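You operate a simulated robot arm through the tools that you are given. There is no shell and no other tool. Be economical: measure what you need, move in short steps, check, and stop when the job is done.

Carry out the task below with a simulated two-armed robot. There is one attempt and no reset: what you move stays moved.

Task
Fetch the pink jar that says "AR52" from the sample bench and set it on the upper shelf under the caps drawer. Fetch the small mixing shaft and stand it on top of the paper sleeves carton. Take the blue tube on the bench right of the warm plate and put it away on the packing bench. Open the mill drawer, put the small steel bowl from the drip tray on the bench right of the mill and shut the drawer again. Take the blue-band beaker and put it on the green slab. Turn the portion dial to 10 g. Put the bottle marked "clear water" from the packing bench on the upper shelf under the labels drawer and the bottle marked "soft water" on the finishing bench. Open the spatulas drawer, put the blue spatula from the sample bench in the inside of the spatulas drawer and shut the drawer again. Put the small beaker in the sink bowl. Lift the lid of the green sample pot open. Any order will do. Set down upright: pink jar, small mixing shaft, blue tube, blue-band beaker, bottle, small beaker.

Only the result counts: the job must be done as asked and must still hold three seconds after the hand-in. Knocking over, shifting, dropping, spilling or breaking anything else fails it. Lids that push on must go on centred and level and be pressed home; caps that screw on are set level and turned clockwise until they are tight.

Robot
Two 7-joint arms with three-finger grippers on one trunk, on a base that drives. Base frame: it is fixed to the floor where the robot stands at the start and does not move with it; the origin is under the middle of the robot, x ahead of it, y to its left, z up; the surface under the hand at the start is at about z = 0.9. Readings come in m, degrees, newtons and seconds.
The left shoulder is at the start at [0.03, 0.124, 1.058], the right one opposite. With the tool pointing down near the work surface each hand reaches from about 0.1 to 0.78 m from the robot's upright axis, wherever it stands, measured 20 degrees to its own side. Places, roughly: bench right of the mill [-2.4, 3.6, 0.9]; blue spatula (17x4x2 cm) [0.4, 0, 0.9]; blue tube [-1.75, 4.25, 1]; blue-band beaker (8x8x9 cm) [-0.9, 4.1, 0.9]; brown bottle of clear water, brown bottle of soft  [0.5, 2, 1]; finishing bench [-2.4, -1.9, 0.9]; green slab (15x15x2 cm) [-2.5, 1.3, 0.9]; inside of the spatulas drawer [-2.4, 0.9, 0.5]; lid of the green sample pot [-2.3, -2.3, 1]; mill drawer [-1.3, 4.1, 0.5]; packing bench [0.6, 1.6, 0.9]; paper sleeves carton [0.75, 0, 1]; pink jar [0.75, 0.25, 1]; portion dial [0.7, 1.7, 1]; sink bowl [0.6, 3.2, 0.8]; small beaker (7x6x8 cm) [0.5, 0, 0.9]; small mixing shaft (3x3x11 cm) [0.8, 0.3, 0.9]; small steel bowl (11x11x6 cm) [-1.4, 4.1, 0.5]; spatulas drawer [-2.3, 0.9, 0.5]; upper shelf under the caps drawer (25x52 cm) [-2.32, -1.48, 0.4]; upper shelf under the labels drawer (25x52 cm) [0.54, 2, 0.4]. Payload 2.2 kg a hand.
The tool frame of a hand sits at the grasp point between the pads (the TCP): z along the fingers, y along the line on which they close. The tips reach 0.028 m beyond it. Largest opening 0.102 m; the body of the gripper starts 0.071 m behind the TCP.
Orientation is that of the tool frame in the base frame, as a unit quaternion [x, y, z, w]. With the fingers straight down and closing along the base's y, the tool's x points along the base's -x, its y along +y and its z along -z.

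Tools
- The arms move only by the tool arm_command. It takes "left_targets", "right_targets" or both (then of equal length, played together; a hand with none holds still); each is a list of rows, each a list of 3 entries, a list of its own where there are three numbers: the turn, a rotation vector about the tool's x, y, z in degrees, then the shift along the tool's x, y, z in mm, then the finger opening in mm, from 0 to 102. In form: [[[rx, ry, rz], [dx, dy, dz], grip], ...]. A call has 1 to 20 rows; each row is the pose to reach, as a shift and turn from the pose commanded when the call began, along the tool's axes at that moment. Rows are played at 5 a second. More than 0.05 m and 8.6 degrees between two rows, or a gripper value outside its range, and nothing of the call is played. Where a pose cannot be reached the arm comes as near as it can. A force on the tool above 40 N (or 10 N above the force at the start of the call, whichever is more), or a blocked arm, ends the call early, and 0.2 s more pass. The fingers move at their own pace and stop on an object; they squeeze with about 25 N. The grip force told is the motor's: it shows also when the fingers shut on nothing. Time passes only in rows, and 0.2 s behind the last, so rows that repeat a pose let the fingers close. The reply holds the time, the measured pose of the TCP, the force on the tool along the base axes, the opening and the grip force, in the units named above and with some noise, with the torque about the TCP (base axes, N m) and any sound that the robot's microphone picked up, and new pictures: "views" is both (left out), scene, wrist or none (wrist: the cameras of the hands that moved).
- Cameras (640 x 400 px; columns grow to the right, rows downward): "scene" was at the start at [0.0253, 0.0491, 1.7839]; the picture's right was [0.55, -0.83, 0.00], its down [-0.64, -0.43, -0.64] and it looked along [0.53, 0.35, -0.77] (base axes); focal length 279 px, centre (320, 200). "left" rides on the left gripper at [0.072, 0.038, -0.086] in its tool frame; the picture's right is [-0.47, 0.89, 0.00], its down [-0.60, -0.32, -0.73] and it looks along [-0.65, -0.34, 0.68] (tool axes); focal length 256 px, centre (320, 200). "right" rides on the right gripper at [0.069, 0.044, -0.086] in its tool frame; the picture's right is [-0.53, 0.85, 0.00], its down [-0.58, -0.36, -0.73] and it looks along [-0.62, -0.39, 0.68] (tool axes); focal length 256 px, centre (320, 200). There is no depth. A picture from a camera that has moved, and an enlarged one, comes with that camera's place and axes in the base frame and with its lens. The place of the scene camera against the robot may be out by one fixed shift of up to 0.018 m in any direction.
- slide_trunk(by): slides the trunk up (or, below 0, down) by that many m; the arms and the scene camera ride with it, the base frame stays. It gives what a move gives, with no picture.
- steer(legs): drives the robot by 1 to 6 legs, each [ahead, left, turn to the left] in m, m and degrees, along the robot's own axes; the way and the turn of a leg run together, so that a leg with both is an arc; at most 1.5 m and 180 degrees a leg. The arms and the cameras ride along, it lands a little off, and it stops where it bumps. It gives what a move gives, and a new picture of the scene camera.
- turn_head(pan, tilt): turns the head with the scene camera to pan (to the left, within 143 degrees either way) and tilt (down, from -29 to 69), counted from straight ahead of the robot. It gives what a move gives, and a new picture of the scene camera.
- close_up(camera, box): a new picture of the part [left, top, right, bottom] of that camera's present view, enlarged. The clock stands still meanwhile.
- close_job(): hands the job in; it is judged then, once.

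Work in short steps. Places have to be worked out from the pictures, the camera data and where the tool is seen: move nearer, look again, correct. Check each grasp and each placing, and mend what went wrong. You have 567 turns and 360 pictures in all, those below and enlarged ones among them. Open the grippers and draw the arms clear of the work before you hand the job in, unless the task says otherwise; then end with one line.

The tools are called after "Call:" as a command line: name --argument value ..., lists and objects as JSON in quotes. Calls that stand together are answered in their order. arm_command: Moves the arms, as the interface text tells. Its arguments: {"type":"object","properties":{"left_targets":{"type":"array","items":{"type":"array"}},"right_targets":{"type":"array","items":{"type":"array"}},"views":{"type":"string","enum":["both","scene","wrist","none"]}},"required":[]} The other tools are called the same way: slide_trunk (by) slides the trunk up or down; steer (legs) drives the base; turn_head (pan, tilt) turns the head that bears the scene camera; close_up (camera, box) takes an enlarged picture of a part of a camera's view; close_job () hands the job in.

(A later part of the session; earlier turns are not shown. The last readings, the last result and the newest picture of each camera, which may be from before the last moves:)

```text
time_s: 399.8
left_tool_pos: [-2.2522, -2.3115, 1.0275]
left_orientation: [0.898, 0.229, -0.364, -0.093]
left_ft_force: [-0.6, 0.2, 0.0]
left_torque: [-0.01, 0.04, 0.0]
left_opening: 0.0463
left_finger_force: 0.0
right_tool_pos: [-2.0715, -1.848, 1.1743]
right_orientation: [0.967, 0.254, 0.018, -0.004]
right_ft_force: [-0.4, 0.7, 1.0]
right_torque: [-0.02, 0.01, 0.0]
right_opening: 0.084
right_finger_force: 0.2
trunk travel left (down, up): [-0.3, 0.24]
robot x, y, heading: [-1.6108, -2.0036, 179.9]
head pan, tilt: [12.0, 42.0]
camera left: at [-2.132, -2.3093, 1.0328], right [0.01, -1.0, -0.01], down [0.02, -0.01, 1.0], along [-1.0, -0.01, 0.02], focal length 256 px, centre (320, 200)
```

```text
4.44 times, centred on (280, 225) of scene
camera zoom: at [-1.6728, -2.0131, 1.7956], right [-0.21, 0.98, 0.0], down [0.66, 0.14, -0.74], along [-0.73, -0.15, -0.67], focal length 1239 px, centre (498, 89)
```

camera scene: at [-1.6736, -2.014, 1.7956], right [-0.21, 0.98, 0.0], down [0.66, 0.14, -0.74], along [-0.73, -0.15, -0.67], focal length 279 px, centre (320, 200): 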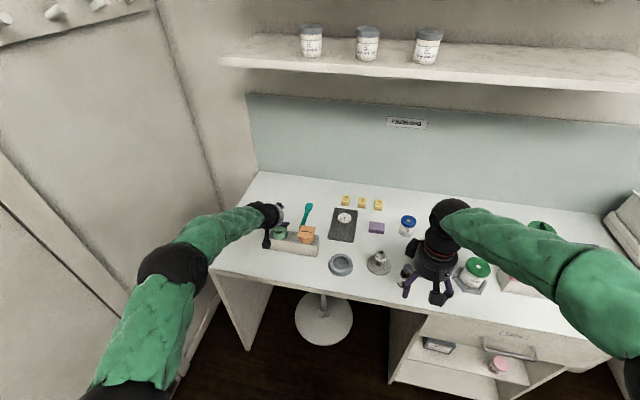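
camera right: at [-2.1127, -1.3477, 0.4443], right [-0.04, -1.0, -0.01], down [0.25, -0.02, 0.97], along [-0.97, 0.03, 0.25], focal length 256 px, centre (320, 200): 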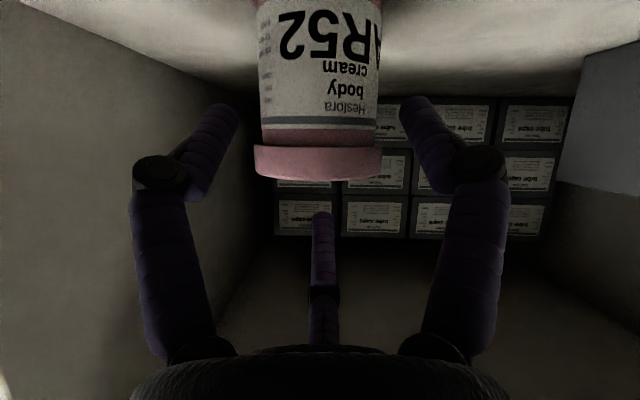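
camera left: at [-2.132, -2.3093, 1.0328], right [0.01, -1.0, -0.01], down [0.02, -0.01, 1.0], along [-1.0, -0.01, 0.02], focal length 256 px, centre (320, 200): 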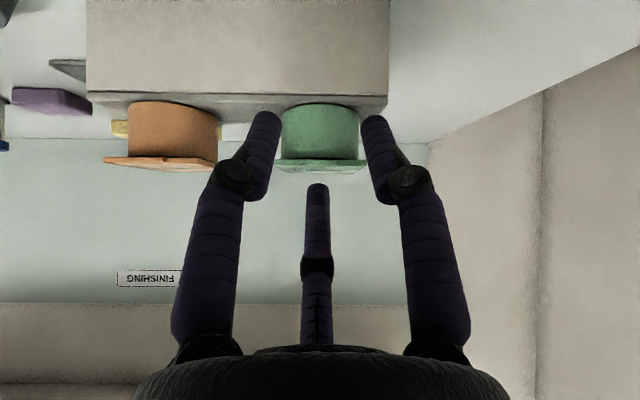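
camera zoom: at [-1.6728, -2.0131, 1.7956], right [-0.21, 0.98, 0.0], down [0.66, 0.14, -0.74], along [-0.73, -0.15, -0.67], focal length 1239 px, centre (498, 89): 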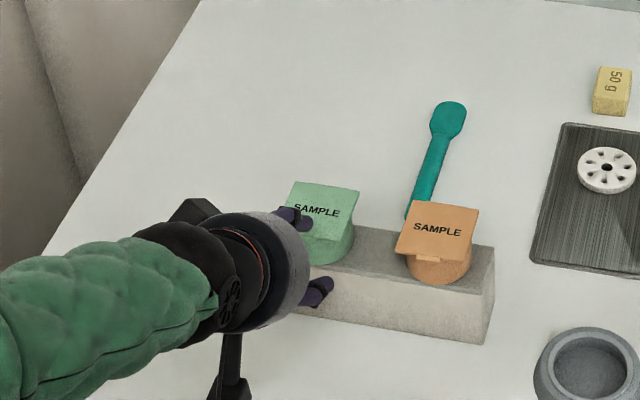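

The lid fell shut again, so I need to lift it past vertical in one go. I'll use only the north finger as a lifter under the lid's north edge (hand wide open, third prong staying above the lid).

Call:
arm_command --left_targets '[[[0, 0, 0], [-8, 16, 0], 70], [[0, 0, 0], [-5, 17, 4], 86], [[0, 0, 0], [-5, 17, 4], 86], [[0, 0, 0], [-27, 6, 28], 86], [[0, 0, 0], [-27, 6, 28], 86]]' --views "wrist"

```text
time_s: 401.0
left_tool_pos: [-2.2876, -2.3314, 1.0237]
left_orientation: [0.898, 0.23, -0.364, -0.094]
left_ft_force: [0.0, -0.3, 0.5]
left_torque: [-0.01, 0.03, 0.01]
left_opening: 0.0858
left_finger_force: 0.0
right_tool_pos: [-2.0699, -1.8454, 1.1757]
right_orientation: [0.967, 0.255, 0.017, -0.004]
right_ft_force: [-0.1, -0.1, -0.1]
right_torque: [0.0, 0.02, -0.01]
right_opening: 0.0841
right_finger_force: 0.0
trunk travel left (down, up): [-0.3, 0.24]
robot x, y, heading: [-1.6105, -2.0013, 179.9]
head pan, tilt: [12.0, 42.0]
camera left: at [-2.1671, -2.329, 1.0283], right [0.01, -1.0, -0.01], down [0.02, -0.01, 1.0], along [-1.0, -0.01, 0.02], focal length 256 px, centre (320, 200)
```

left: 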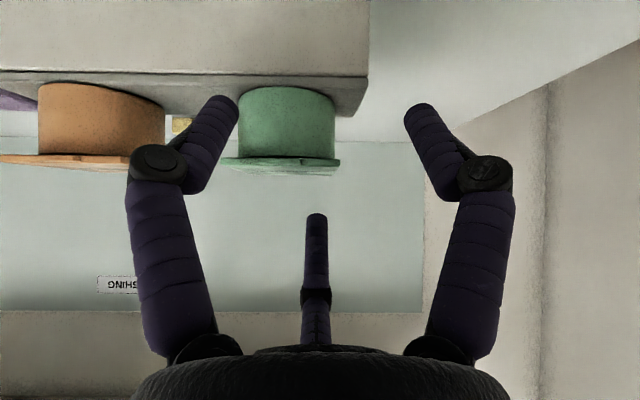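

Shift 12 mm north, 3 mm down, then forward 37 mm under the lid's edge.

Call:
arm_command --left_targets '[[[0, 0, 0], [7, -10, 2], 86], [[0, 0, 0], [-4, -16, 15], 86], [[0, 0, 0], [-16, -22, 28], 86], [[0, 0, 0], [-16, -22, 28], 86]]' --views "wrist"

```text
time_s: 402.0
left_tool_pos: [-2.3243, -2.3183, 1.0202]
left_orientation: [0.898, 0.23, -0.364, -0.094]
left_ft_force: [0.0, -0.9, -0.2]
left_torque: [0.01, 0.01, -0.02]
left_opening: 0.086
left_finger_force: 0.1
right_tool_pos: [-2.0702, -1.8463, 1.1742]
right_orientation: [0.967, 0.253, 0.018, -0.004]
right_ft_force: [-0.3, -0.4, -0.2]
right_torque: [0.0, 0.01, -0.04]
right_opening: 0.0843
right_finger_force: 0.0
trunk travel left (down, up): [-0.3, 0.24]
robot x, y, heading: [-1.6126, -1.9989, 179.9]
head pan, tilt: [12.0, 42.0]
camera left: at [-2.2032, -2.3161, 1.0246], right [0.01, -1.0, -0.01], down [0.02, -0.01, 1.0], along [-1.0, -0.01, 0.02], focal length 256 px, centre (320, 200)
```

left: 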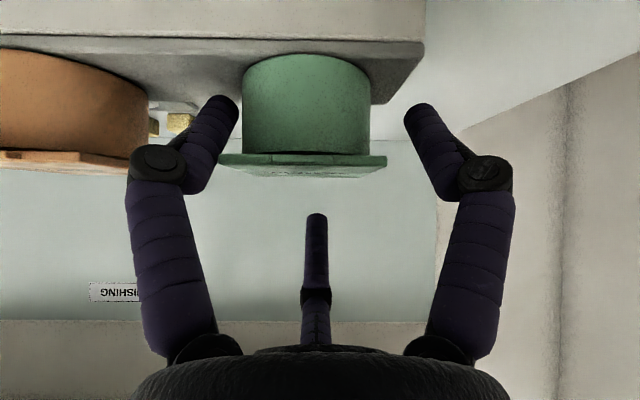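

Only a small overlap; back 9 mm and 8 mm south gives more under the corner. Then lift along an arc to about 80°.

Call:
arm_command --left_targets '[[[0, 0, 0], [2, 10, -6], 86], [[0, 0, 0], [2, 10, -6], 86], [[0, 0, 0], [-15, 1, -22], 86], [[0, 0, 0], [-26, -5, -28], 86], [[0, 0, 0], [-40, -12, -36], 86], [[0, 0, 0], [-55, -20, -39], 86], [[0, 0, 0], [-70, -28, -35], 86], [[0, 0, 0], [-70, -28, -35], 86]]' --views "wrist"

Call:
close_up --camera "scene" --box '[220, 180, 340, 270]'

```text
time_s: 402.7
left_tool_pos: [-2.3121, -2.3205, 1.0222]
left_orientation: [0.899, 0.228, -0.361, -0.095]
left_ft_force: [-3.9, 6.6, -1.2]
left_torque: [0.17, 0.11, 0.25]
left_opening: 0.0869
left_finger_force: 0.8
right_tool_pos: [-2.071, -1.8455, 1.1746]
right_orientation: [0.967, 0.253, 0.017, -0.004]
right_ft_force: [0.5, 0.4, 0.2]
right_torque: [0.03, 0.03, 0.03]
right_opening: 0.0839
right_finger_force: 0.1
trunk travel left (down, up): [-0.3, 0.24]
robot x, y, heading: [-1.6145, -2.0025, 179.9]
head pan, tilt: [12.0, 42.0]
stopped in row 3 (left hand): the force on the tool passed its limit at 65 N (the readings are from after the stop); the commanded pose is now the measured one
camera left: at [-2.1928, -2.319, 1.0282], right [0.01, -1.0, -0.02], down [0.01, -0.02, 1.0], along [-1.0, -0.01, 0.01], focal length 256 px, centre (320, 200)
```

left: 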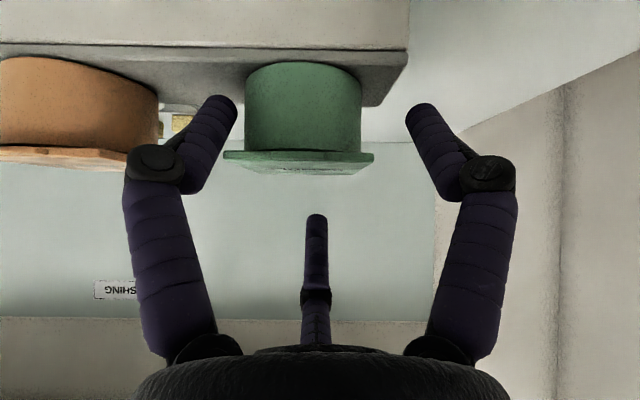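

```text
4.44 times, centred on (280, 225) of scene
camera zoom: at [-1.6718, -2.013, 1.7956], right [-0.2, 0.98, 0.0], down [0.65, 0.14, -0.74], along [-0.73, -0.15, -0.67], focal length 1239 px, centre (498, 89)
```

zoom: 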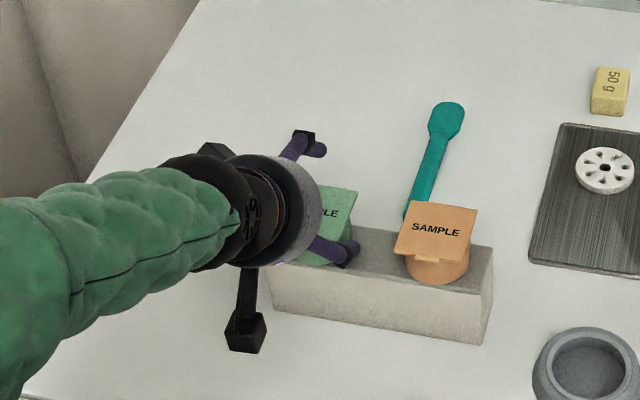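

Side contact jammed (65 N) – I back off 7 cm, close the hand and will instead lift the front tab with the closed fingertips.

Call:
arm_command --left_targets '[[[0, 0, 0], [22, 12, -24], 86], [[0, 0, 0], [45, 24, -49], 86], [[0, 0, 0], [45, 24, -49], 40], [[0, 0, 0], [45, 24, -49], 0], [[0, 0, 0], [45, 24, -49], 0]]' --views "wrist"

Call:
close_up --camera "scene" --box '[240, 195, 320, 260]'

```text
time_s: 403.9
left_tool_pos: [-2.2412, -2.3211, 1.0217]
left_orientation: [0.9, 0.229, -0.359, -0.095]
left_ft_force: [0.4, -0.7, -1.1]
left_torque: [0.02, 0.01, -0.02]
left_opening: 0.0023
left_finger_force: 24.7
right_tool_pos: [-2.0735, -1.8461, 1.174]
right_orientation: [0.967, 0.252, 0.018, -0.004]
right_ft_force: [0.2, 0.2, 0.9]
right_torque: [0.03, -0.02, 0.0]
right_opening: 0.084
right_finger_force: 0.1
trunk travel left (down, up): [-0.3, 0.24]
robot x, y, heading: [-1.6147, -1.9981, 180.0]
head pan, tilt: [12.0, 42.0]
camera left: at [-2.1226, -2.3201, 1.0269], right [0.01, -1.0, -0.01], down [0.01, -0.01, 1.0], along [-1.0, -0.01, 0.01], focal length 256 px, centre (320, 200)
```

left: 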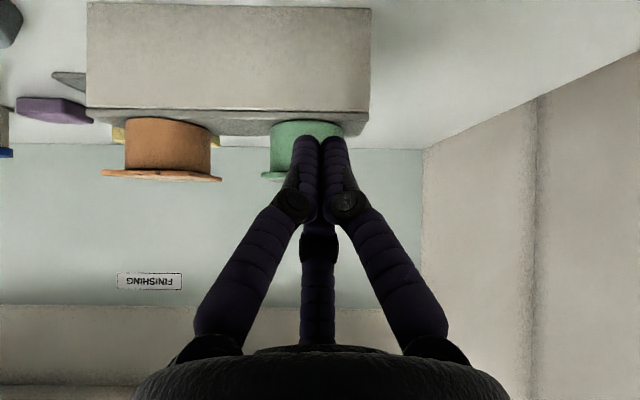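

```text
6.15 times, centred on (280, 228) of scene
camera zoom: at [-1.6736, -2.0128, 1.7955], right [-0.2, 0.98, 0.0], down [0.66, 0.14, -0.74], along [-0.73, -0.15, -0.67], focal length 1715 px, centre (566, 31)
```

zoom: 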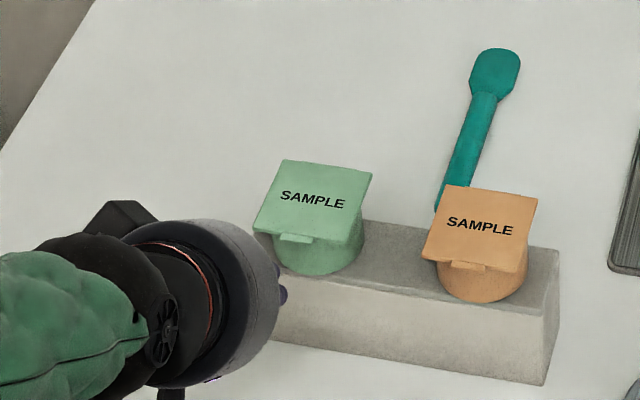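

Now the tab is visible at about (-2.309, -2.308), hinge near x≈-2.372. I place the closed fingertips just under the tab.

Call:
arm_command --left_targets '[[[0, 0, 0], [15, -7, 11], 0], [[0, 0, 0], [2, -14, 25], 0], [[0, 0, 0], [-11, -21, 39], 0], [[0, 0, 0], [-11, -21, 39], 0]]' --views "wrist"

Call:
close_up --camera "scene" --box '[240, 195, 320, 260]'

```text
time_s: 404.6
left_tool_pos: [-2.2628, -2.3084, 1.0082]
left_orientation: [0.902, 0.227, -0.356, -0.093]
left_ft_force: [21.0, 3.0, 12.4]
left_torque: [0.06, 0.14, -0.09]
left_opening: 0.002
left_finger_force: 25.3
right_tool_pos: [-2.0711, -1.8467, 1.1736]
right_orientation: [0.967, 0.253, 0.018, -0.005]
right_ft_force: [-0.9, 0.7, -0.5]
right_torque: [0.04, -0.09, -0.02]
right_opening: 0.0842
right_finger_force: 0.0
trunk travel left (down, up): [-0.3, 0.24]
robot x, y, heading: [-1.6145, -2.0005, 180.0]
head pan, tilt: [12.0, 42.0]
stopped in row 3 (left hand): the force on the tool passed its limit at 67 N (the readings are from after the stop); the commanded pose is now the measured one
camera left: at [-2.1444, -2.3065, 1.0151], right [0.01, -1.0, -0.01], down [0.0, -0.01, 1.0], along [-1.0, -0.01, 0.0], focal length 256 px, centre (320, 200)
```

left: 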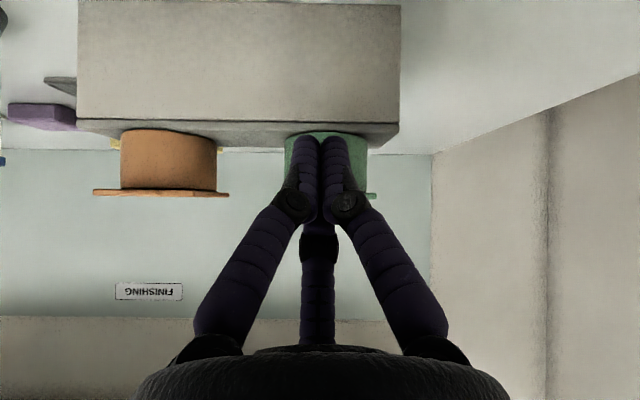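

```text
6.15 times, centred on (280, 228) of scene
camera zoom: at [-1.6714, -2.0125, 1.7957], right [-0.21, 0.98, 0.0], down [0.65, 0.14, -0.74], along [-0.73, -0.15, -0.67], focal length 1715 px, centre (566, 31)
```

zoom: 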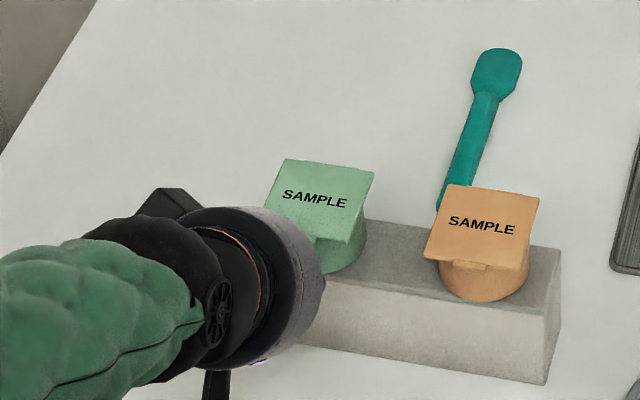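

Likely the third prong met the lid's front edge. Back off, go 15 mm lower, and approach again gently.

Call:
arm_command --left_targets '[[[0, 0, 0], [10, 5, -10], 0], [[0, 0, 0], [19, 10, 1], 0], [[0, 0, 0], [19, 10, 1], 0], [[0, 0, 0], [13, 6.5, 7], 0], [[0, 0, 0], [8, 4, 12], 0], [[0, 0, 0], [3, 1.5, 18], 0], [[0, 0, 0], [3, 1.5, 18], 0]]' --views "none"

```text
time_s: 406.0
left_tool_pos: [-2.2645, -2.3082, 0.9934]
left_orientation: [0.902, 0.23, -0.353, -0.092]
left_ft_force: [30.6, 2.3, 19.3]
left_torque: [0.14, 0.28, -0.07]
left_opening: 0.0021
left_finger_force: 24.3
right_tool_pos: [-2.0663, -1.8455, 1.1757]
right_orientation: [0.967, 0.254, 0.016, -0.003]
right_ft_force: [-0.3, 0.4, -0.7]
right_torque: [-0.02, -0.02, 0.01]
right_opening: 0.0841
right_finger_force: 0.1
trunk travel left (down, up): [-0.3, 0.24]
robot x, y, heading: [-1.6107, -2.003, 179.9]
head pan, tilt: [12.0, 42.0]
stopped in row 6 (left hand): the force on the tool passed its limit at 46 N (the readings are from after the stop); the commanded pose is now the measured one
```

It is the pot wall: the third prong's tip now sits right in front of the pot, beneath the tab. Now relieve 3 mm and lift in an arc to ~60°, then look.

Call:
arm_command --left_targets '[[[0, 0, 0], [2, 1, -2], 0], [[0, 0, 0], [-5, -3, -10], 0], [[0, 0, 0], [-11, -6, -16], 0], [[0, 0, 0], [-17, -9, -22], 0], [[0, 0, 0], [-28, -15, -30], 0], [[0, 0, 0], [-40, -21, -35], 0], [[0, 0, 0], [-53, -28, -36], 0], [[0, 0, 0], [-53, -28, -36], 0]]' --views "wrist"

Call:
close_up --camera "scene" --box '[240, 195, 320, 260]'

```text
time_s: 407.8
left_tool_pos: [-2.291, -2.3099, 1.0565]
left_orientation: [0.903, 0.229, -0.353, -0.093]
left_ft_force: [-1.5, 0.3, -0.7]
left_torque: [0.0, -0.01, -0.03]
left_opening: 0.0021
left_finger_force: 25.0
right_tool_pos: [-2.072, -1.8463, 1.1728]
right_orientation: [0.967, 0.253, 0.019, -0.003]
right_ft_force: [-0.1, 0.2, -0.1]
right_torque: [0.01, -0.01, 0.0]
right_opening: 0.0842
right_finger_force: 0.0
trunk travel left (down, up): [-0.3, 0.24]
robot x, y, heading: [-1.6114, -2.0006, 180.1]
head pan, tilt: [12.0, 42.0]
camera left: at [-2.1704, -2.3073, 1.0641], right [0.01, -1.0, -0.02], down [-0.01, -0.02, 1.0], along [-1.0, -0.01, -0.01], focal length 256 px, centre (320, 200)
```

left: 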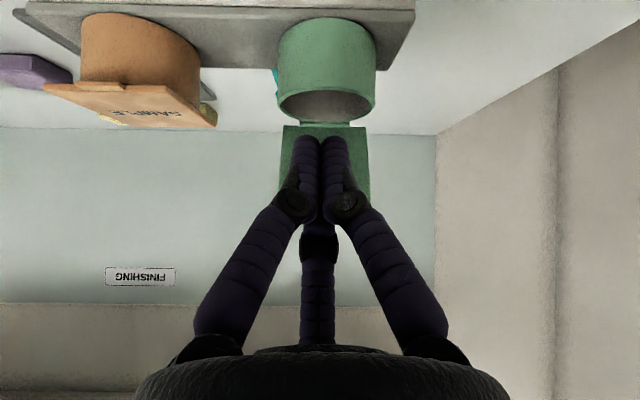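

```text
6.15 times, centred on (280, 228) of scene
camera zoom: at [-1.6728, -2.0129, 1.7955], right [-0.21, 0.98, 0.0], down [0.66, 0.14, -0.74], along [-0.73, -0.15, -0.67], focal length 1715 px, centre (566, 31)
```

zoom: 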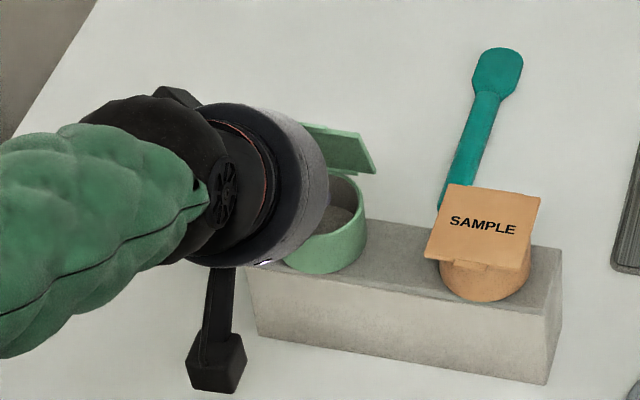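

The lid is up ~60°. Continue pushing it over past vertical.

Call:
arm_command --left_targets '[[[0, 0, 0], [-7, -4, 1], 0], [[0, 0, 0], [-13, -7, 3], 0], [[0, 0, 0], [-19, -10, 6], 0], [[0, 0, 0], [-24, -13, 9], 0], [[0, 0, 0], [-29, -15, 14], 0], [[0, 0, 0], [-34, -18, 19], 0], [[0, 0, 0], [-38, -20, 25], 0], [[0, 0, 0], [-41, -22, 31], 0], [[0, 0, 0], [-41, -22, 31], 0]]' --views "wrist"

Call:
close_up --camera "scene" --box '[240, 195, 320, 260]'

```text
time_s: 409.8
left_tool_pos: [-2.3425, -2.3105, 1.0645]
left_orientation: [0.903, 0.229, -0.352, -0.093]
left_ft_force: [0.2, -1.0, 0.3]
left_torque: [0.0, 0.0, 0.0]
left_opening: 0.0021
left_finger_force: 25.5
right_tool_pos: [-2.0717, -1.8469, 1.1737]
right_orientation: [0.967, 0.253, 0.018, -0.004]
right_ft_force: [-1.0, 0.7, 0.0]
right_torque: [-0.05, -0.03, -0.02]
right_opening: 0.0841
right_finger_force: 0.0
trunk travel left (down, up): [-0.3, 0.24]
robot x, y, heading: [-1.6113, -2.0047, 179.8]
head pan, tilt: [12.0, 42.0]
camera left: at [-2.224, -2.3076, 1.073], right [0.01, -1.0, -0.02], down [-0.01, -0.02, 1.0], along [-1.0, -0.01, -0.01], focal length 256 px, centre (320, 200)
```

left: 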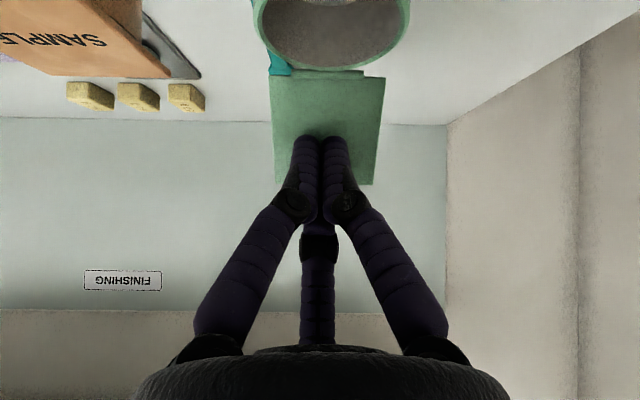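

```text
6.15 times, centred on (280, 228) of scene
camera zoom: at [-1.6723, -2.0128, 1.7955], right [-0.21, 0.98, 0.0], down [0.65, 0.14, -0.74], along [-0.73, -0.15, -0.67], focal length 1715 px, centre (566, 31)
```

zoom: 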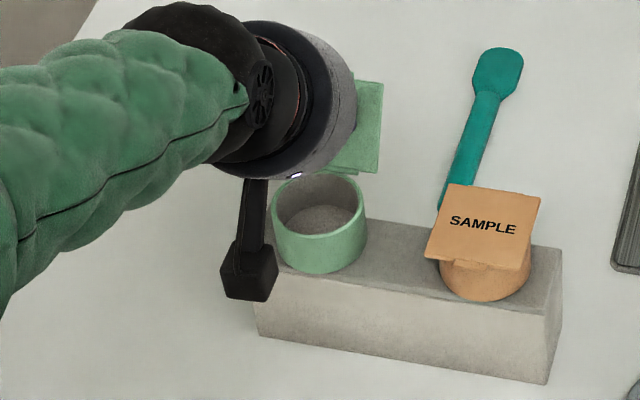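

Lid is past vertical. Withdraw backward and up, then verify it stays open.

Call:
arm_command --left_targets '[[[0, 0, 0], [9, 5, -44], 0], [[0, 0, 0], [18, 9, -88], 0], [[0, 0, 0], [27, 14, -132], 0], [[0, 0, 0], [36, 19, -175], 20], [[0, 0, 0], [60, 32, -215], 40]]' --views "none"

Call:
close_up --camera "scene" --box '[220, 180, 340, 270]'

```text
time_s: 411.0
left_tool_pos: [-2.1434, -2.3106, 1.1763]
left_orientation: [0.903, 0.229, -0.352, -0.092]
left_ft_force: [1.0, 0.7, -1.1]
left_torque: [-0.02, 0.02, 0.04]
left_opening: 0.0399
left_finger_force: 0.1
right_tool_pos: [-2.0698, -1.8456, 1.1732]
right_orientation: [0.967, 0.254, 0.018, -0.005]
right_ft_force: [1.4, -0.8, 0.4]
right_torque: [-0.01, 0.02, 0.01]
right_opening: 0.0841
right_finger_force: 0.1
trunk travel left (down, up): [-0.3, 0.24]
robot x, y, heading: [-1.6109, -2.0023, 180.1]
head pan, tilt: [12.0, 42.0]
```

```text
4.44 times, centred on (280, 225) of scene
camera zoom: at [-1.6697, -2.0126, 1.7956], right [-0.21, 0.98, 0.0], down [0.65, 0.14, -0.74], along [-0.73, -0.15, -0.67], focal length 1239 px, centre (498, 89)
```

zoom: 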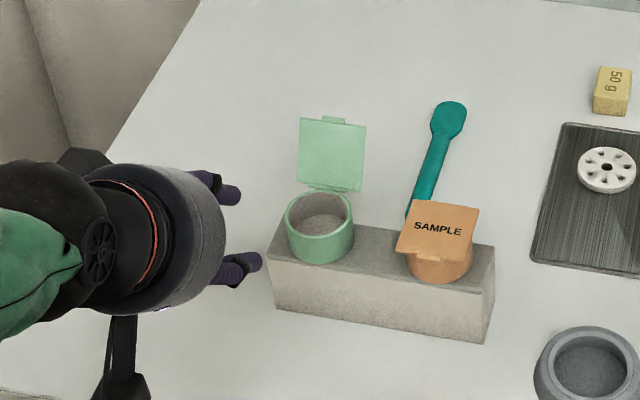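

The green pot's lid stays open. Last task: the blue spatula. Untilt the left hand and drive back to the sample bench.

Call:
arm_command --left_targets '[[[-4, 7.7, 0], [10, 5, -15], 40], [[-8.1, 15.3, 0], [20, 10, -30], 40], [[-12.1, 23, 0], [30, 15, -45], 40], [[-16.2, 30.6, 0], [40, 20, -60], 40], [[-20.2, 38.3, 0], [50, 25, -75], 40]]' --views "none"

Call:
steer --legs '[[-0.6, 0, 0], [0, 0, 179.5], [0.5, 1.3, 0], [0.25, 0.45, 0]]'

Call:
turn_head --pan 0 --tilt 48

```text
refused: row 1 steps farther than a row can; nothing moved
```

```text
time_s: 430.7
left_tool_pos: [0.2178, 0.0746, 1.1765]
left_orientation: [-0.244, 0.9, -0.088, 0.352]
left_ft_force: [-0.4, 0.3, -0.7]
left_torque: [0.01, 0.04, 0.02]
left_opening: 0.0401
left_finger_force: 0.0
right_tool_pos: [0.1568, -0.3916, 1.1746]
right_orientation: [-0.268, 0.963, -0.004, -0.018]
right_ft_force: [0.7, 0.3, 1.2]
right_torque: [0.01, 0.0, 0.0]
right_opening: 0.0839
right_finger_force: 0.0
trunk travel left (down, up): [-0.3, 0.24]
robot x, y, heading: [-0.309, -0.2517, 1.8]
head pan, tilt: [12.0, 42.0]
camera scene: at [-0.2643, -0.225, 1.7955], right [0.23, -0.97, 0.0], down [-0.65, -0.16, -0.74], along [0.72, 0.17, -0.67], focal length 279 px, centre (320, 200)
```

scene: 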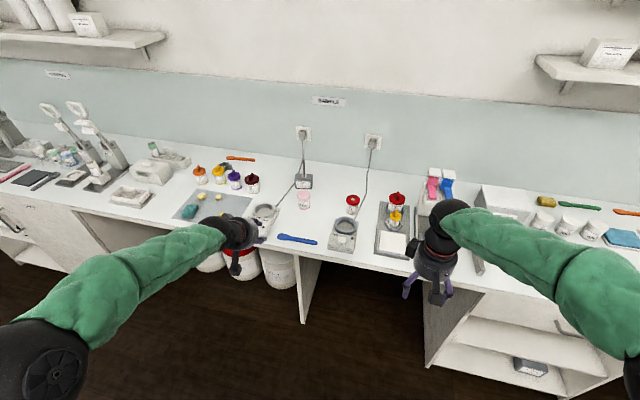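

```text
time_s: 431.4
left_tool_pos: [0.2178, 0.0746, 1.176]
left_orientation: [-0.242, 0.9, -0.088, 0.353]
left_ft_force: [0.3, -0.7, 0.4]
left_torque: [-0.02, -0.03, 0.01]
left_opening: 0.0401
left_finger_force: 0.1
right_tool_pos: [0.1577, -0.3922, 1.1747]
right_orientation: [-0.267, 0.963, -0.003, -0.017]
right_ft_force: [-0.7, 0.2, -0.4]
right_torque: [0.02, 0.02, -0.01]
right_opening: 0.084
right_finger_force: 0.0
trunk travel left (down, up): [-0.3, 0.24]
robot x, y, heading: [-0.3099, -0.2527, 1.4]
head pan, tilt: [0.0, 48.0]
camera scene: at [-0.2674, -0.2436, 1.7871], right [0.03, -1.0, 0.0], down [-0.74, -0.02, -0.67], along [0.67, 0.02, -0.74], focal length 279 px, centre (320, 200)
```

scene: 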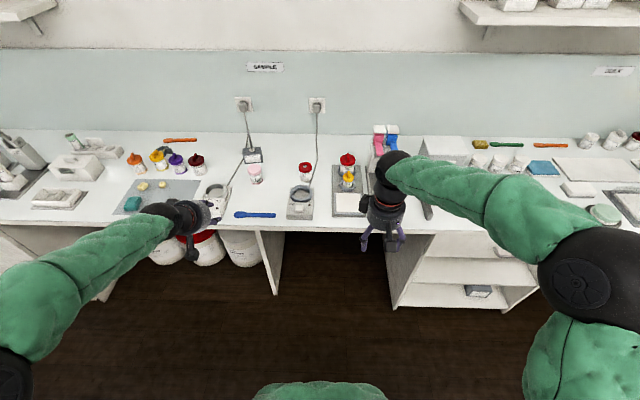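

Zoom to check the sample bench, and untilt the left hand.

Call:
arm_command --left_targets '[[[-3.4, 6.4, 0], [0, 0, 0], 40], [[-6.7, 12.8, 0], [0, 0, 0], 40], [[-10.1, 19.1, 0], [0, 0, 0], 40], [[-13.5, 25.5, 0], [0, 0, 0], 40], [[-16.8, 31.9, 0], [0, 0, 0], 40], [[-20.2, 38.3, 0], [0, 0, 0], 40]]' --views "none"

Call:
close_up --camera "scene" --box '[180, 130, 380, 240]'

```text
time_s: 432.8
left_tool_pos: [0.2188, 0.0756, 1.1762]
left_orientation: [-0.258, 0.966, -0.005, -0.009]
left_ft_force: [0.0, 0.1, -0.3]
left_torque: [-0.04, 0.07, 0.01]
left_opening: 0.0397
left_finger_force: 0.0
right_tool_pos: [0.1571, -0.3932, 1.1732]
right_orientation: [-0.268, 0.963, -0.004, -0.019]
right_ft_force: [0.5, 0.1, 0.1]
right_torque: [0.01, 0.01, -0.03]
right_opening: 0.0839
right_finger_force: 0.0
trunk travel left (down, up): [-0.3, 0.24]
robot x, y, heading: [-0.3086, -0.2492, 1.5]
head pan, tilt: [0.0, 48.0]
```

```text
3.20 times, centred on (280, 185) of scene
camera zoom: at [-0.2657, -0.2432, 1.787], right [0.03, -1.0, 0.0], down [-0.74, -0.02, -0.67], along [0.67, 0.02, -0.74], focal length 892 px, centre (448, 248)
```

zoom: 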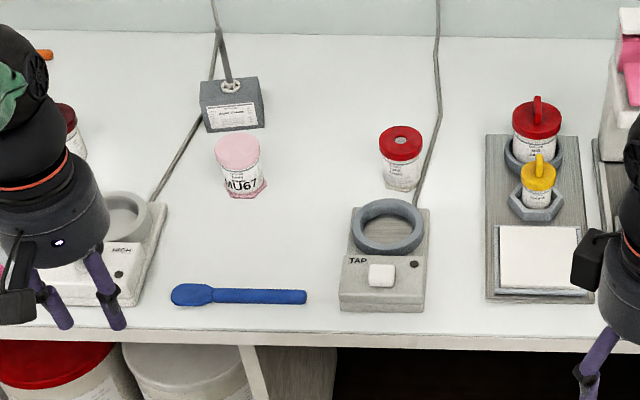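

Shaft still stands on the carton. The spatula lies along y from 0.116 to -0.055 at x≈0.435. I'll grip it across between the finger pair and the third prong. Drive ahead 0.2 m and move above it.

Call:
steer --legs '[[0.2, 0, -1.5]]'

Call:
close_up --camera "left" --box '[160, 0, 480, 200]'

```text
time_s: 434.4
left_tool_pos: [0.4288, 0.0657, 1.1774]
left_orientation: [-0.247, 0.969, -0.006, -0.008]
left_ft_force: [-0.2, 0.1, 0.4]
left_torque: [-0.03, 0.01, -0.01]
left_opening: 0.04
left_finger_force: 0.2
right_tool_pos: [0.3552, -0.4009, 1.1725]
right_orientation: [-0.257, 0.966, -0.004, -0.019]
right_ft_force: [0.3, -0.5, 0.3]
right_torque: [0.0, 0.03, -0.01]
right_opening: 0.0842
right_finger_force: 0.1
trunk travel left (down, up): [-0.3, 0.24]
robot x, y, heading: [-0.1057, -0.2472, 0.4]
head pan, tilt: [0.0, 48.0]
camera scene: at [-0.064, -0.2412, 1.787], right [0.01, -1.0, 0.0], down [-0.74, 0.0, -0.67], along [0.67, 0.0, -0.74], focal length 279 px, centre (320, 200)
```

scene: 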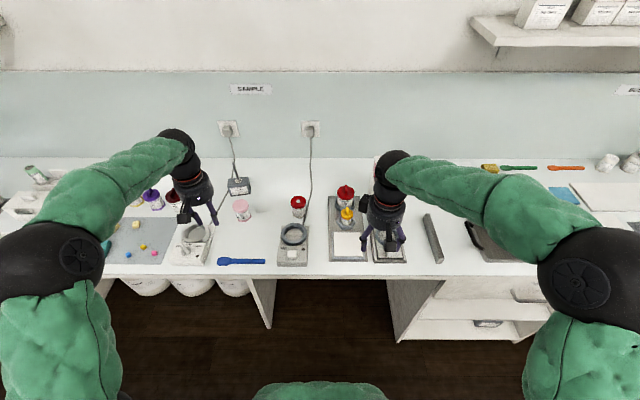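

```text
2.00 times, centred on (320, 100) of left
camera zoom: at [0.3492, 0.0666, 1.2627], right [-0.02, 1.0, -0.01], down [0.69, 0.02, 0.72], along [0.72, 0.0, -0.69], focal length 512 px, centre (320, 400)
```

zoom: 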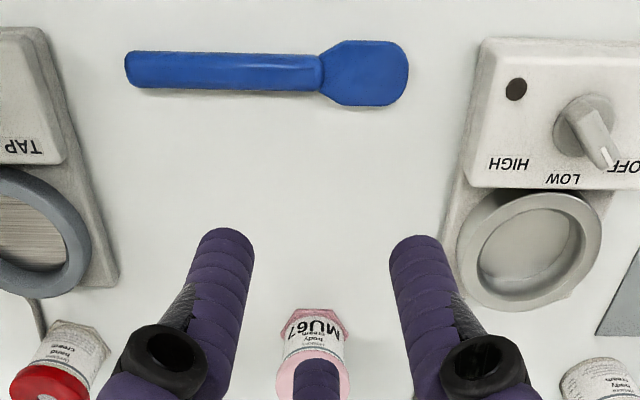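

Spatula at x≈0.436, handle centre region y≈0.01. Move to (0.420, 0.015) and descend to z≈0.965 with fingers wide open.

Call:
arm_command --left_targets '[[[0, 0, 0], [16, -20, 20], 60], [[0, 0, 0], [32, -38, 50], 80], [[0, 0, 0], [32, -38, 95], 80], [[0, 0, 0], [32, -38, 140], 80], [[0, 0, 0], [32, -38, 185], 80], [[0, 0, 0], [32, -38, 212], 80], [[0, 0, 0], [32, -38, 212], 80]]' --views "wrist"

```text
time_s: 436.1
left_tool_pos: [0.4178, 0.0131, 0.9654]
left_orientation: [-0.247, 0.969, -0.006, -0.007]
left_ft_force: [0.2, 1.4, -0.6]
left_torque: [0.0, 0.01, 0.04]
left_opening: 0.0798
left_finger_force: 0.1
right_tool_pos: [0.3559, -0.4002, 1.1734]
right_orientation: [-0.257, 0.966, -0.004, -0.018]
right_ft_force: [0.4, -0.3, -0.4]
right_torque: [-0.01, -0.02, 0.0]
right_opening: 0.0842
right_finger_force: 0.0
trunk travel left (down, up): [-0.3, 0.24]
robot x, y, heading: [-0.1059, -0.2483, 0.2]
head pan, tilt: [0.0, 48.0]
camera left: at [0.3378, 0.0136, 1.0525], right [-0.02, 1.0, -0.01], down [0.69, 0.02, 0.72], along [0.72, 0.0, -0.69], focal length 256 px, centre (320, 200)
```

left: 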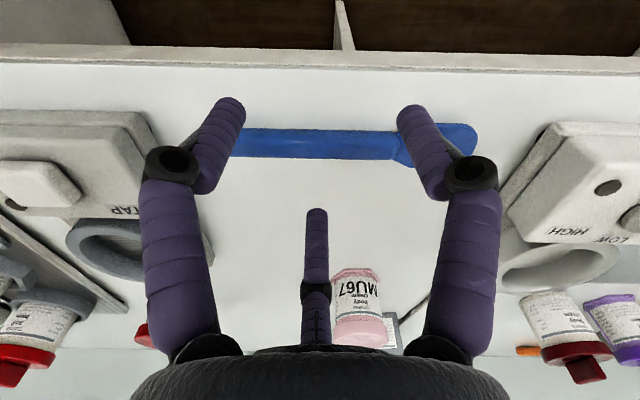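

Pair is in front, prong behind the spatula. Lower 20 mm and close.

Call:
arm_command --left_targets '[[[0, 0, 0], [0, 0, 10], 80], [[0, 0, 0], [0, 0, 19], 80], [[0, 0, 0], [0, 0, 19], 80], [[0, 0, 0], [0, 0, 19], 50], [[0, 0, 0], [0, 0, 19], 20], [[0, 0, 0], [0, 0, 19], 0], [[0, 0, 0], [0, 0, 19], 0]]' --views "wrist"

```text
time_s: 437.6
left_tool_pos: [0.4152, 0.0137, 0.9473]
left_orientation: [-0.247, 0.969, -0.007, -0.007]
left_ft_force: [-0.1, 0.5, -0.9]
left_torque: [0.01, -0.03, 0.0]
left_opening: 0.0026
left_finger_force: 25.1
right_tool_pos: [0.3558, -0.4, 1.1737]
right_orientation: [-0.257, 0.966, -0.004, -0.019]
right_ft_force: [0.8, 1.0, -0.2]
right_torque: [0.0, -0.01, 0.01]
right_opening: 0.0841
right_finger_force: 0.0
trunk travel left (down, up): [-0.3, 0.24]
robot x, y, heading: [-0.109, -0.244, 0.2]
head pan, tilt: [0.0, 48.0]
camera left: at [0.3359, 0.0143, 1.0343], right [-0.02, 1.0, -0.01], down [0.69, 0.02, 0.72], along [0.72, 0.0, -0.69], focal length 256 px, centre (320, 200)
```

left: 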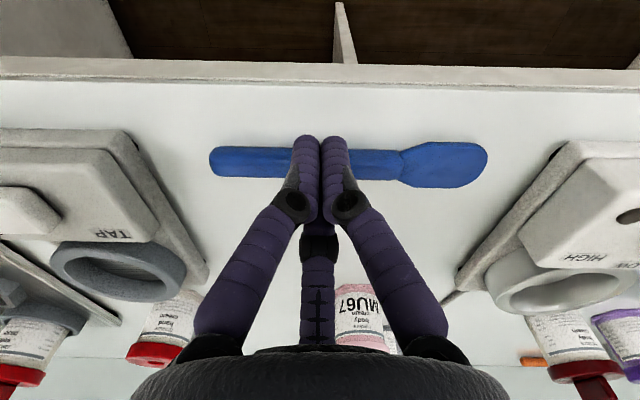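

The tips rise while closing and passed above the spatula. I lift, pre-close to 50 mm, shift 8 mm forward, go lower (0.938), and close while lowering a bit.

Call:
arm_command --left_targets '[[[0, 0, 0], [0, 0, -35], 20], [[0, 0, 0], [-7, -4, -35], 52], [[0, 0, 0], [-7, -4, -35], 52], [[0, 0, 0], [-7, -4, -10], 52], [[0, 0, 0], [-7, -4, 8], 52], [[0, 0, 0], [-7, -4, 8], 52]]' --views "wrist"

```text
time_s: 439.1
left_tool_pos: [0.4247, 0.014, 0.9396]
left_orientation: [-0.247, 0.969, -0.005, -0.007]
left_ft_force: [0.4, 1.0, 0.5]
left_torque: [-0.05, 0.04, -0.02]
left_opening: 0.052
left_finger_force: 0.0
right_tool_pos: [0.3558, -0.3999, 1.1734]
right_orientation: [-0.257, 0.966, -0.004, -0.018]
right_ft_force: [0.3, -0.2, -0.3]
right_torque: [0.0, -0.04, 0.0]
right_opening: 0.0838
right_finger_force: 0.0
trunk travel left (down, up): [-0.3, 0.24]
robot x, y, heading: [-0.1037, -0.2451, 0.4]
head pan, tilt: [0.0, 48.0]
camera left: at [0.3442, 0.0147, 1.0256], right [-0.02, 1.0, -0.01], down [0.69, 0.02, 0.72], along [0.72, 0.0, -0.69], focal length 256 px, centre (320, 200)
```

left: 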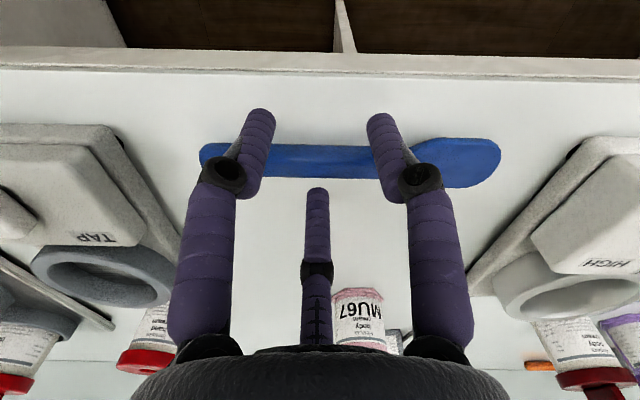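

Well straddled. Close while lowering gradually.

Call:
arm_command --left_targets '[[[0, 0, 0], [0, 0, 1], 40], [[0, 0, 0], [0, 0, 3], 30], [[0, 0, 0], [0, 0, 5], 20], [[0, 0, 0], [0, 0, 7], 10], [[0, 0, 0], [0, 0, 8], 0], [[0, 0, 0], [0, 0, 8], 0]]' --views "wrist"

```text
time_s: 440.4
left_tool_pos: [0.4236, 0.0138, 0.9339]
left_orientation: [-0.247, 0.969, -0.006, -0.004]
left_ft_force: [-0.2, 1.5, 33.3]
left_torque: [0.02, -0.23, 0.03]
left_opening: 0.0282
left_finger_force: 25.4
right_tool_pos: [0.354, -0.4012, 1.1747]
right_orientation: [-0.257, 0.966, -0.003, -0.018]
right_ft_force: [-0.3, -0.1, -1.0]
right_torque: [-0.04, -0.03, 0.02]
right_opening: 0.0841
right_finger_force: 0.1
trunk travel left (down, up): [-0.3, 0.24]
robot x, y, heading: [-0.1056, -0.2474, 0.4]
head pan, tilt: [0.0, 48.0]
camera left: at [0.3429, 0.0144, 1.0203], right [-0.02, 1.0, -0.01], down [0.69, 0.02, 0.73], along [0.73, 0.0, -0.69], focal length 256 px, centre (320, 200)
```

left: 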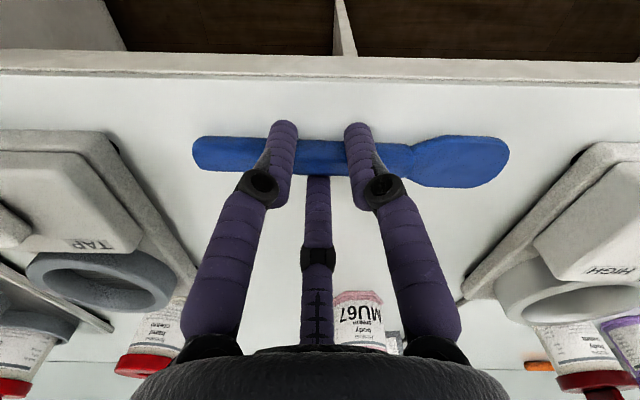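

Gripped (28 mm, 25 N) between pair and prong. Lift and check.

Call:
arm_command --left_targets '[[[0, 0, 0], [0, 0, -8], 0], [[0, 0, 0], [0, 0, -30], 0], [[0, 0, 0], [0, 0, -70], 0], [[0, 0, 0], [0, 0, -110], 0], [[0, 0, 0], [0, 0, -110], 0]]'

```text
time_s: 441.6
left_tool_pos: [0.4215, 0.0139, 1.041]
left_orientation: [-0.247, 0.969, -0.006, -0.009]
left_ft_force: [0.6, 0.1, -0.8]
left_torque: [-0.04, 0.02, -0.02]
left_opening: 0.0276
left_finger_force: 24.9
right_tool_pos: [0.3559, -0.3993, 1.173]
right_orientation: [-0.256, 0.966, -0.004, -0.019]
right_ft_force: [-0.8, -0.4, -0.1]
right_torque: [-0.01, 0.01, 0.02]
right_opening: 0.084
right_finger_force: 0.0
trunk travel left (down, up): [-0.3, 0.24]
robot x, y, heading: [-0.104, -0.2493, 0.5]
head pan, tilt: [0.0, 48.0]
camera scene: at [-0.0647, -0.2409, 1.787], right [0.01, -1.0, 0.0], down [-0.74, 0.0, -0.67], along [0.67, 0.0, -0.74], focal length 279 px, centre (320, 200)
camera left: at [0.3428, 0.0152, 1.1281], right [-0.01, 1.0, -0.01], down [0.69, 0.02, 0.72], along [0.72, 0.0, -0.69], focal length 256 px, centre (320, 200)
```

scene: 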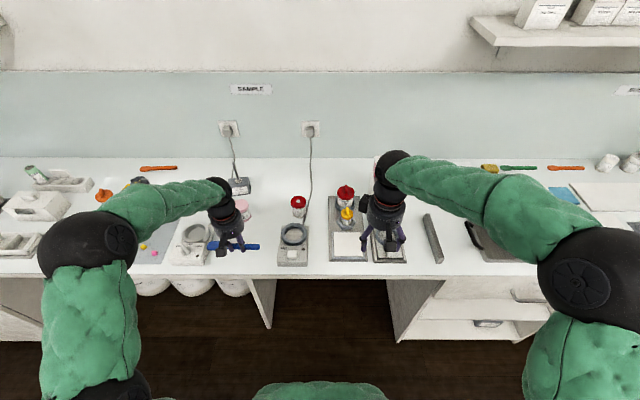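
left: 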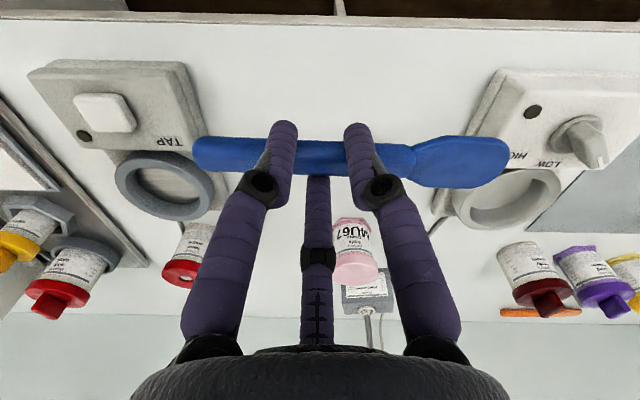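

Spatula firmly held. Raise and retract, then drive to the west bench near the spatulas drawer.

Call:
arm_command --left_targets '[[[0, 0, 0], [0, 0, -45], 0], [[0, 0, 0], [0, 0, -90], 0], [[0, 0, 0], [0, 0, -135], 0], [[0, 0, 0], [0, 0, -170], 0]]' --views "none"

Call:
steer --legs '[[-0.6, 0, 0], [0, 0, 179.5], [0.3, -1.05, 0], [0.35, 0, 0]]'

Call:
turn_head --pan 0 --tilt 40

```text
time_s: 442.6
left_tool_pos: [0.4227, 0.0137, 1.2126]
left_orientation: [-0.247, 0.969, -0.005, -0.008]
left_ft_force: [0.0, 0.2, -0.7]
left_torque: [0.0, -0.04, -0.02]
left_opening: 0.028
left_finger_force: 24.9
right_tool_pos: [0.3561, -0.4, 1.1736]
right_orientation: [-0.257, 0.966, -0.004, -0.017]
right_ft_force: [-0.4, -0.8, -0.2]
right_torque: [0.02, -0.01, 0.01]
right_opening: 0.0839
right_finger_force: 0.1
trunk travel left (down, up): [-0.3, 0.24]
robot x, y, heading: [-0.1072, -0.2501, 0.5]
head pan, tilt: [0.0, 48.0]
```

```text
time_s: 460.7
left_tool_pos: [-1.9493, 0.4801, 1.2116]
left_orientation: [0.96, 0.279, 0.009, -0.006]
left_ft_force: [-0.1, 0.3, -0.8]
left_torque: [0.01, -0.02, 0.03]
left_opening: 0.028
left_finger_force: 25.4
right_tool_pos: [-1.9097, 0.8969, 1.1732]
right_orientation: [0.957, 0.289, 0.019, -0.004]
right_ft_force: [-0.9, 0.1, 0.2]
right_torque: [0.01, 0.0, 0.0]
right_opening: 0.084
right_finger_force: 0.1
trunk travel left (down, up): [-0.3, 0.24]
robot x, y, heading: [-1.4415, 0.7752, -176.0]
head pan, tilt: [0.0, 48.0]
camera scene: at [-1.4971, 0.7787, 1.787], right [-0.07, 1.0, 0.0], down [0.74, 0.05, -0.67], along [-0.67, -0.05, -0.74], focal length 279 px, centre (320, 200)
```

scene: 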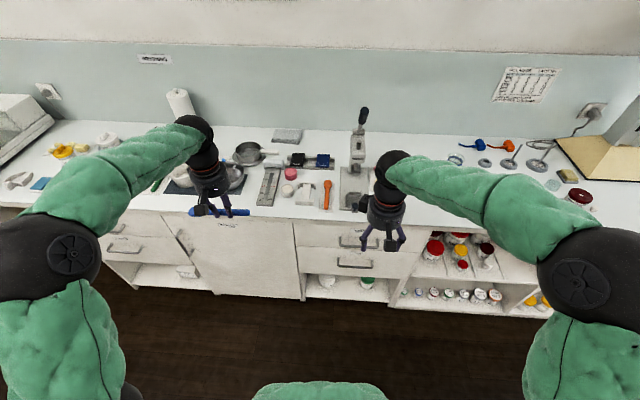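

```text
time_s: 461.4
left_tool_pos: [-1.9488, 0.4801, 1.2116]
left_orientation: [0.96, 0.28, 0.007, -0.005]
left_ft_force: [-0.1, 0.4, 0.3]
left_torque: [-0.01, 0.03, 0.0]
left_opening: 0.0282
left_finger_force: 24.8
right_tool_pos: [-1.908, 0.8976, 1.175]
right_orientation: [0.957, 0.289, 0.019, -0.004]
right_ft_force: [-0.7, 0.2, 0.0]
right_torque: [-0.01, 0.02, 0.0]
right_opening: 0.0841
right_finger_force: 0.0
trunk travel left (down, up): [-0.3, 0.24]
robot x, y, heading: [-1.4389, 0.7742, -175.8]
head pan, tilt: [0.0, 40.0]
camera scene: at [-1.5019, 0.7783, 1.7985], right [-0.07, 1.0, 0.0], down [0.64, 0.05, -0.77], along [-0.76, -0.05, -0.64], focal length 279 px, centre (320, 200)
```

scene: 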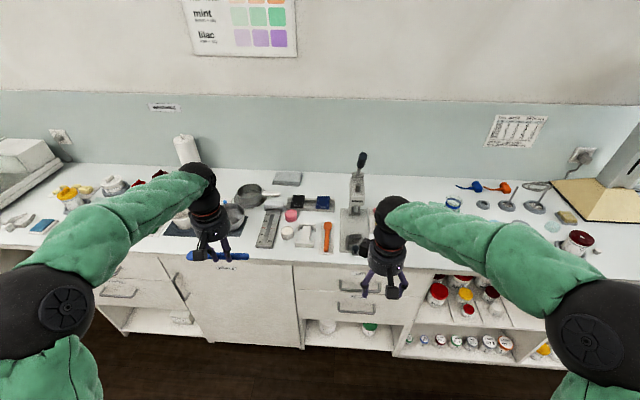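

Call:
close_up --camera "scene" --box '[280, 240, 440, 350]'

```text
3.64 times, centred on (360, 295) of scene
camera zoom: at [-1.5019, 0.7783, 1.7985], right [-0.07, 1.0, 0.0], down [0.64, 0.05, -0.77], along [-0.76, -0.05, -0.64], focal length 1014 px, centre (174, -146)
```

zoom: 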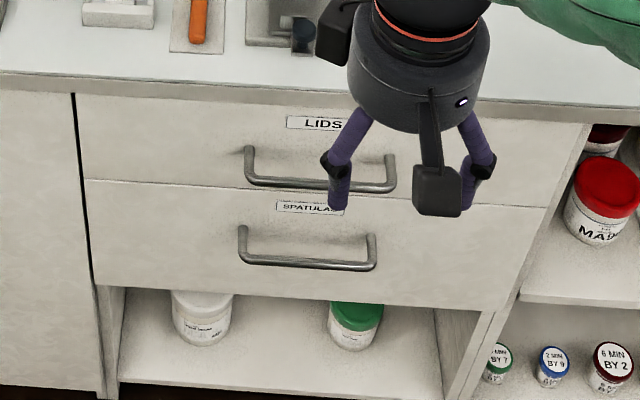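

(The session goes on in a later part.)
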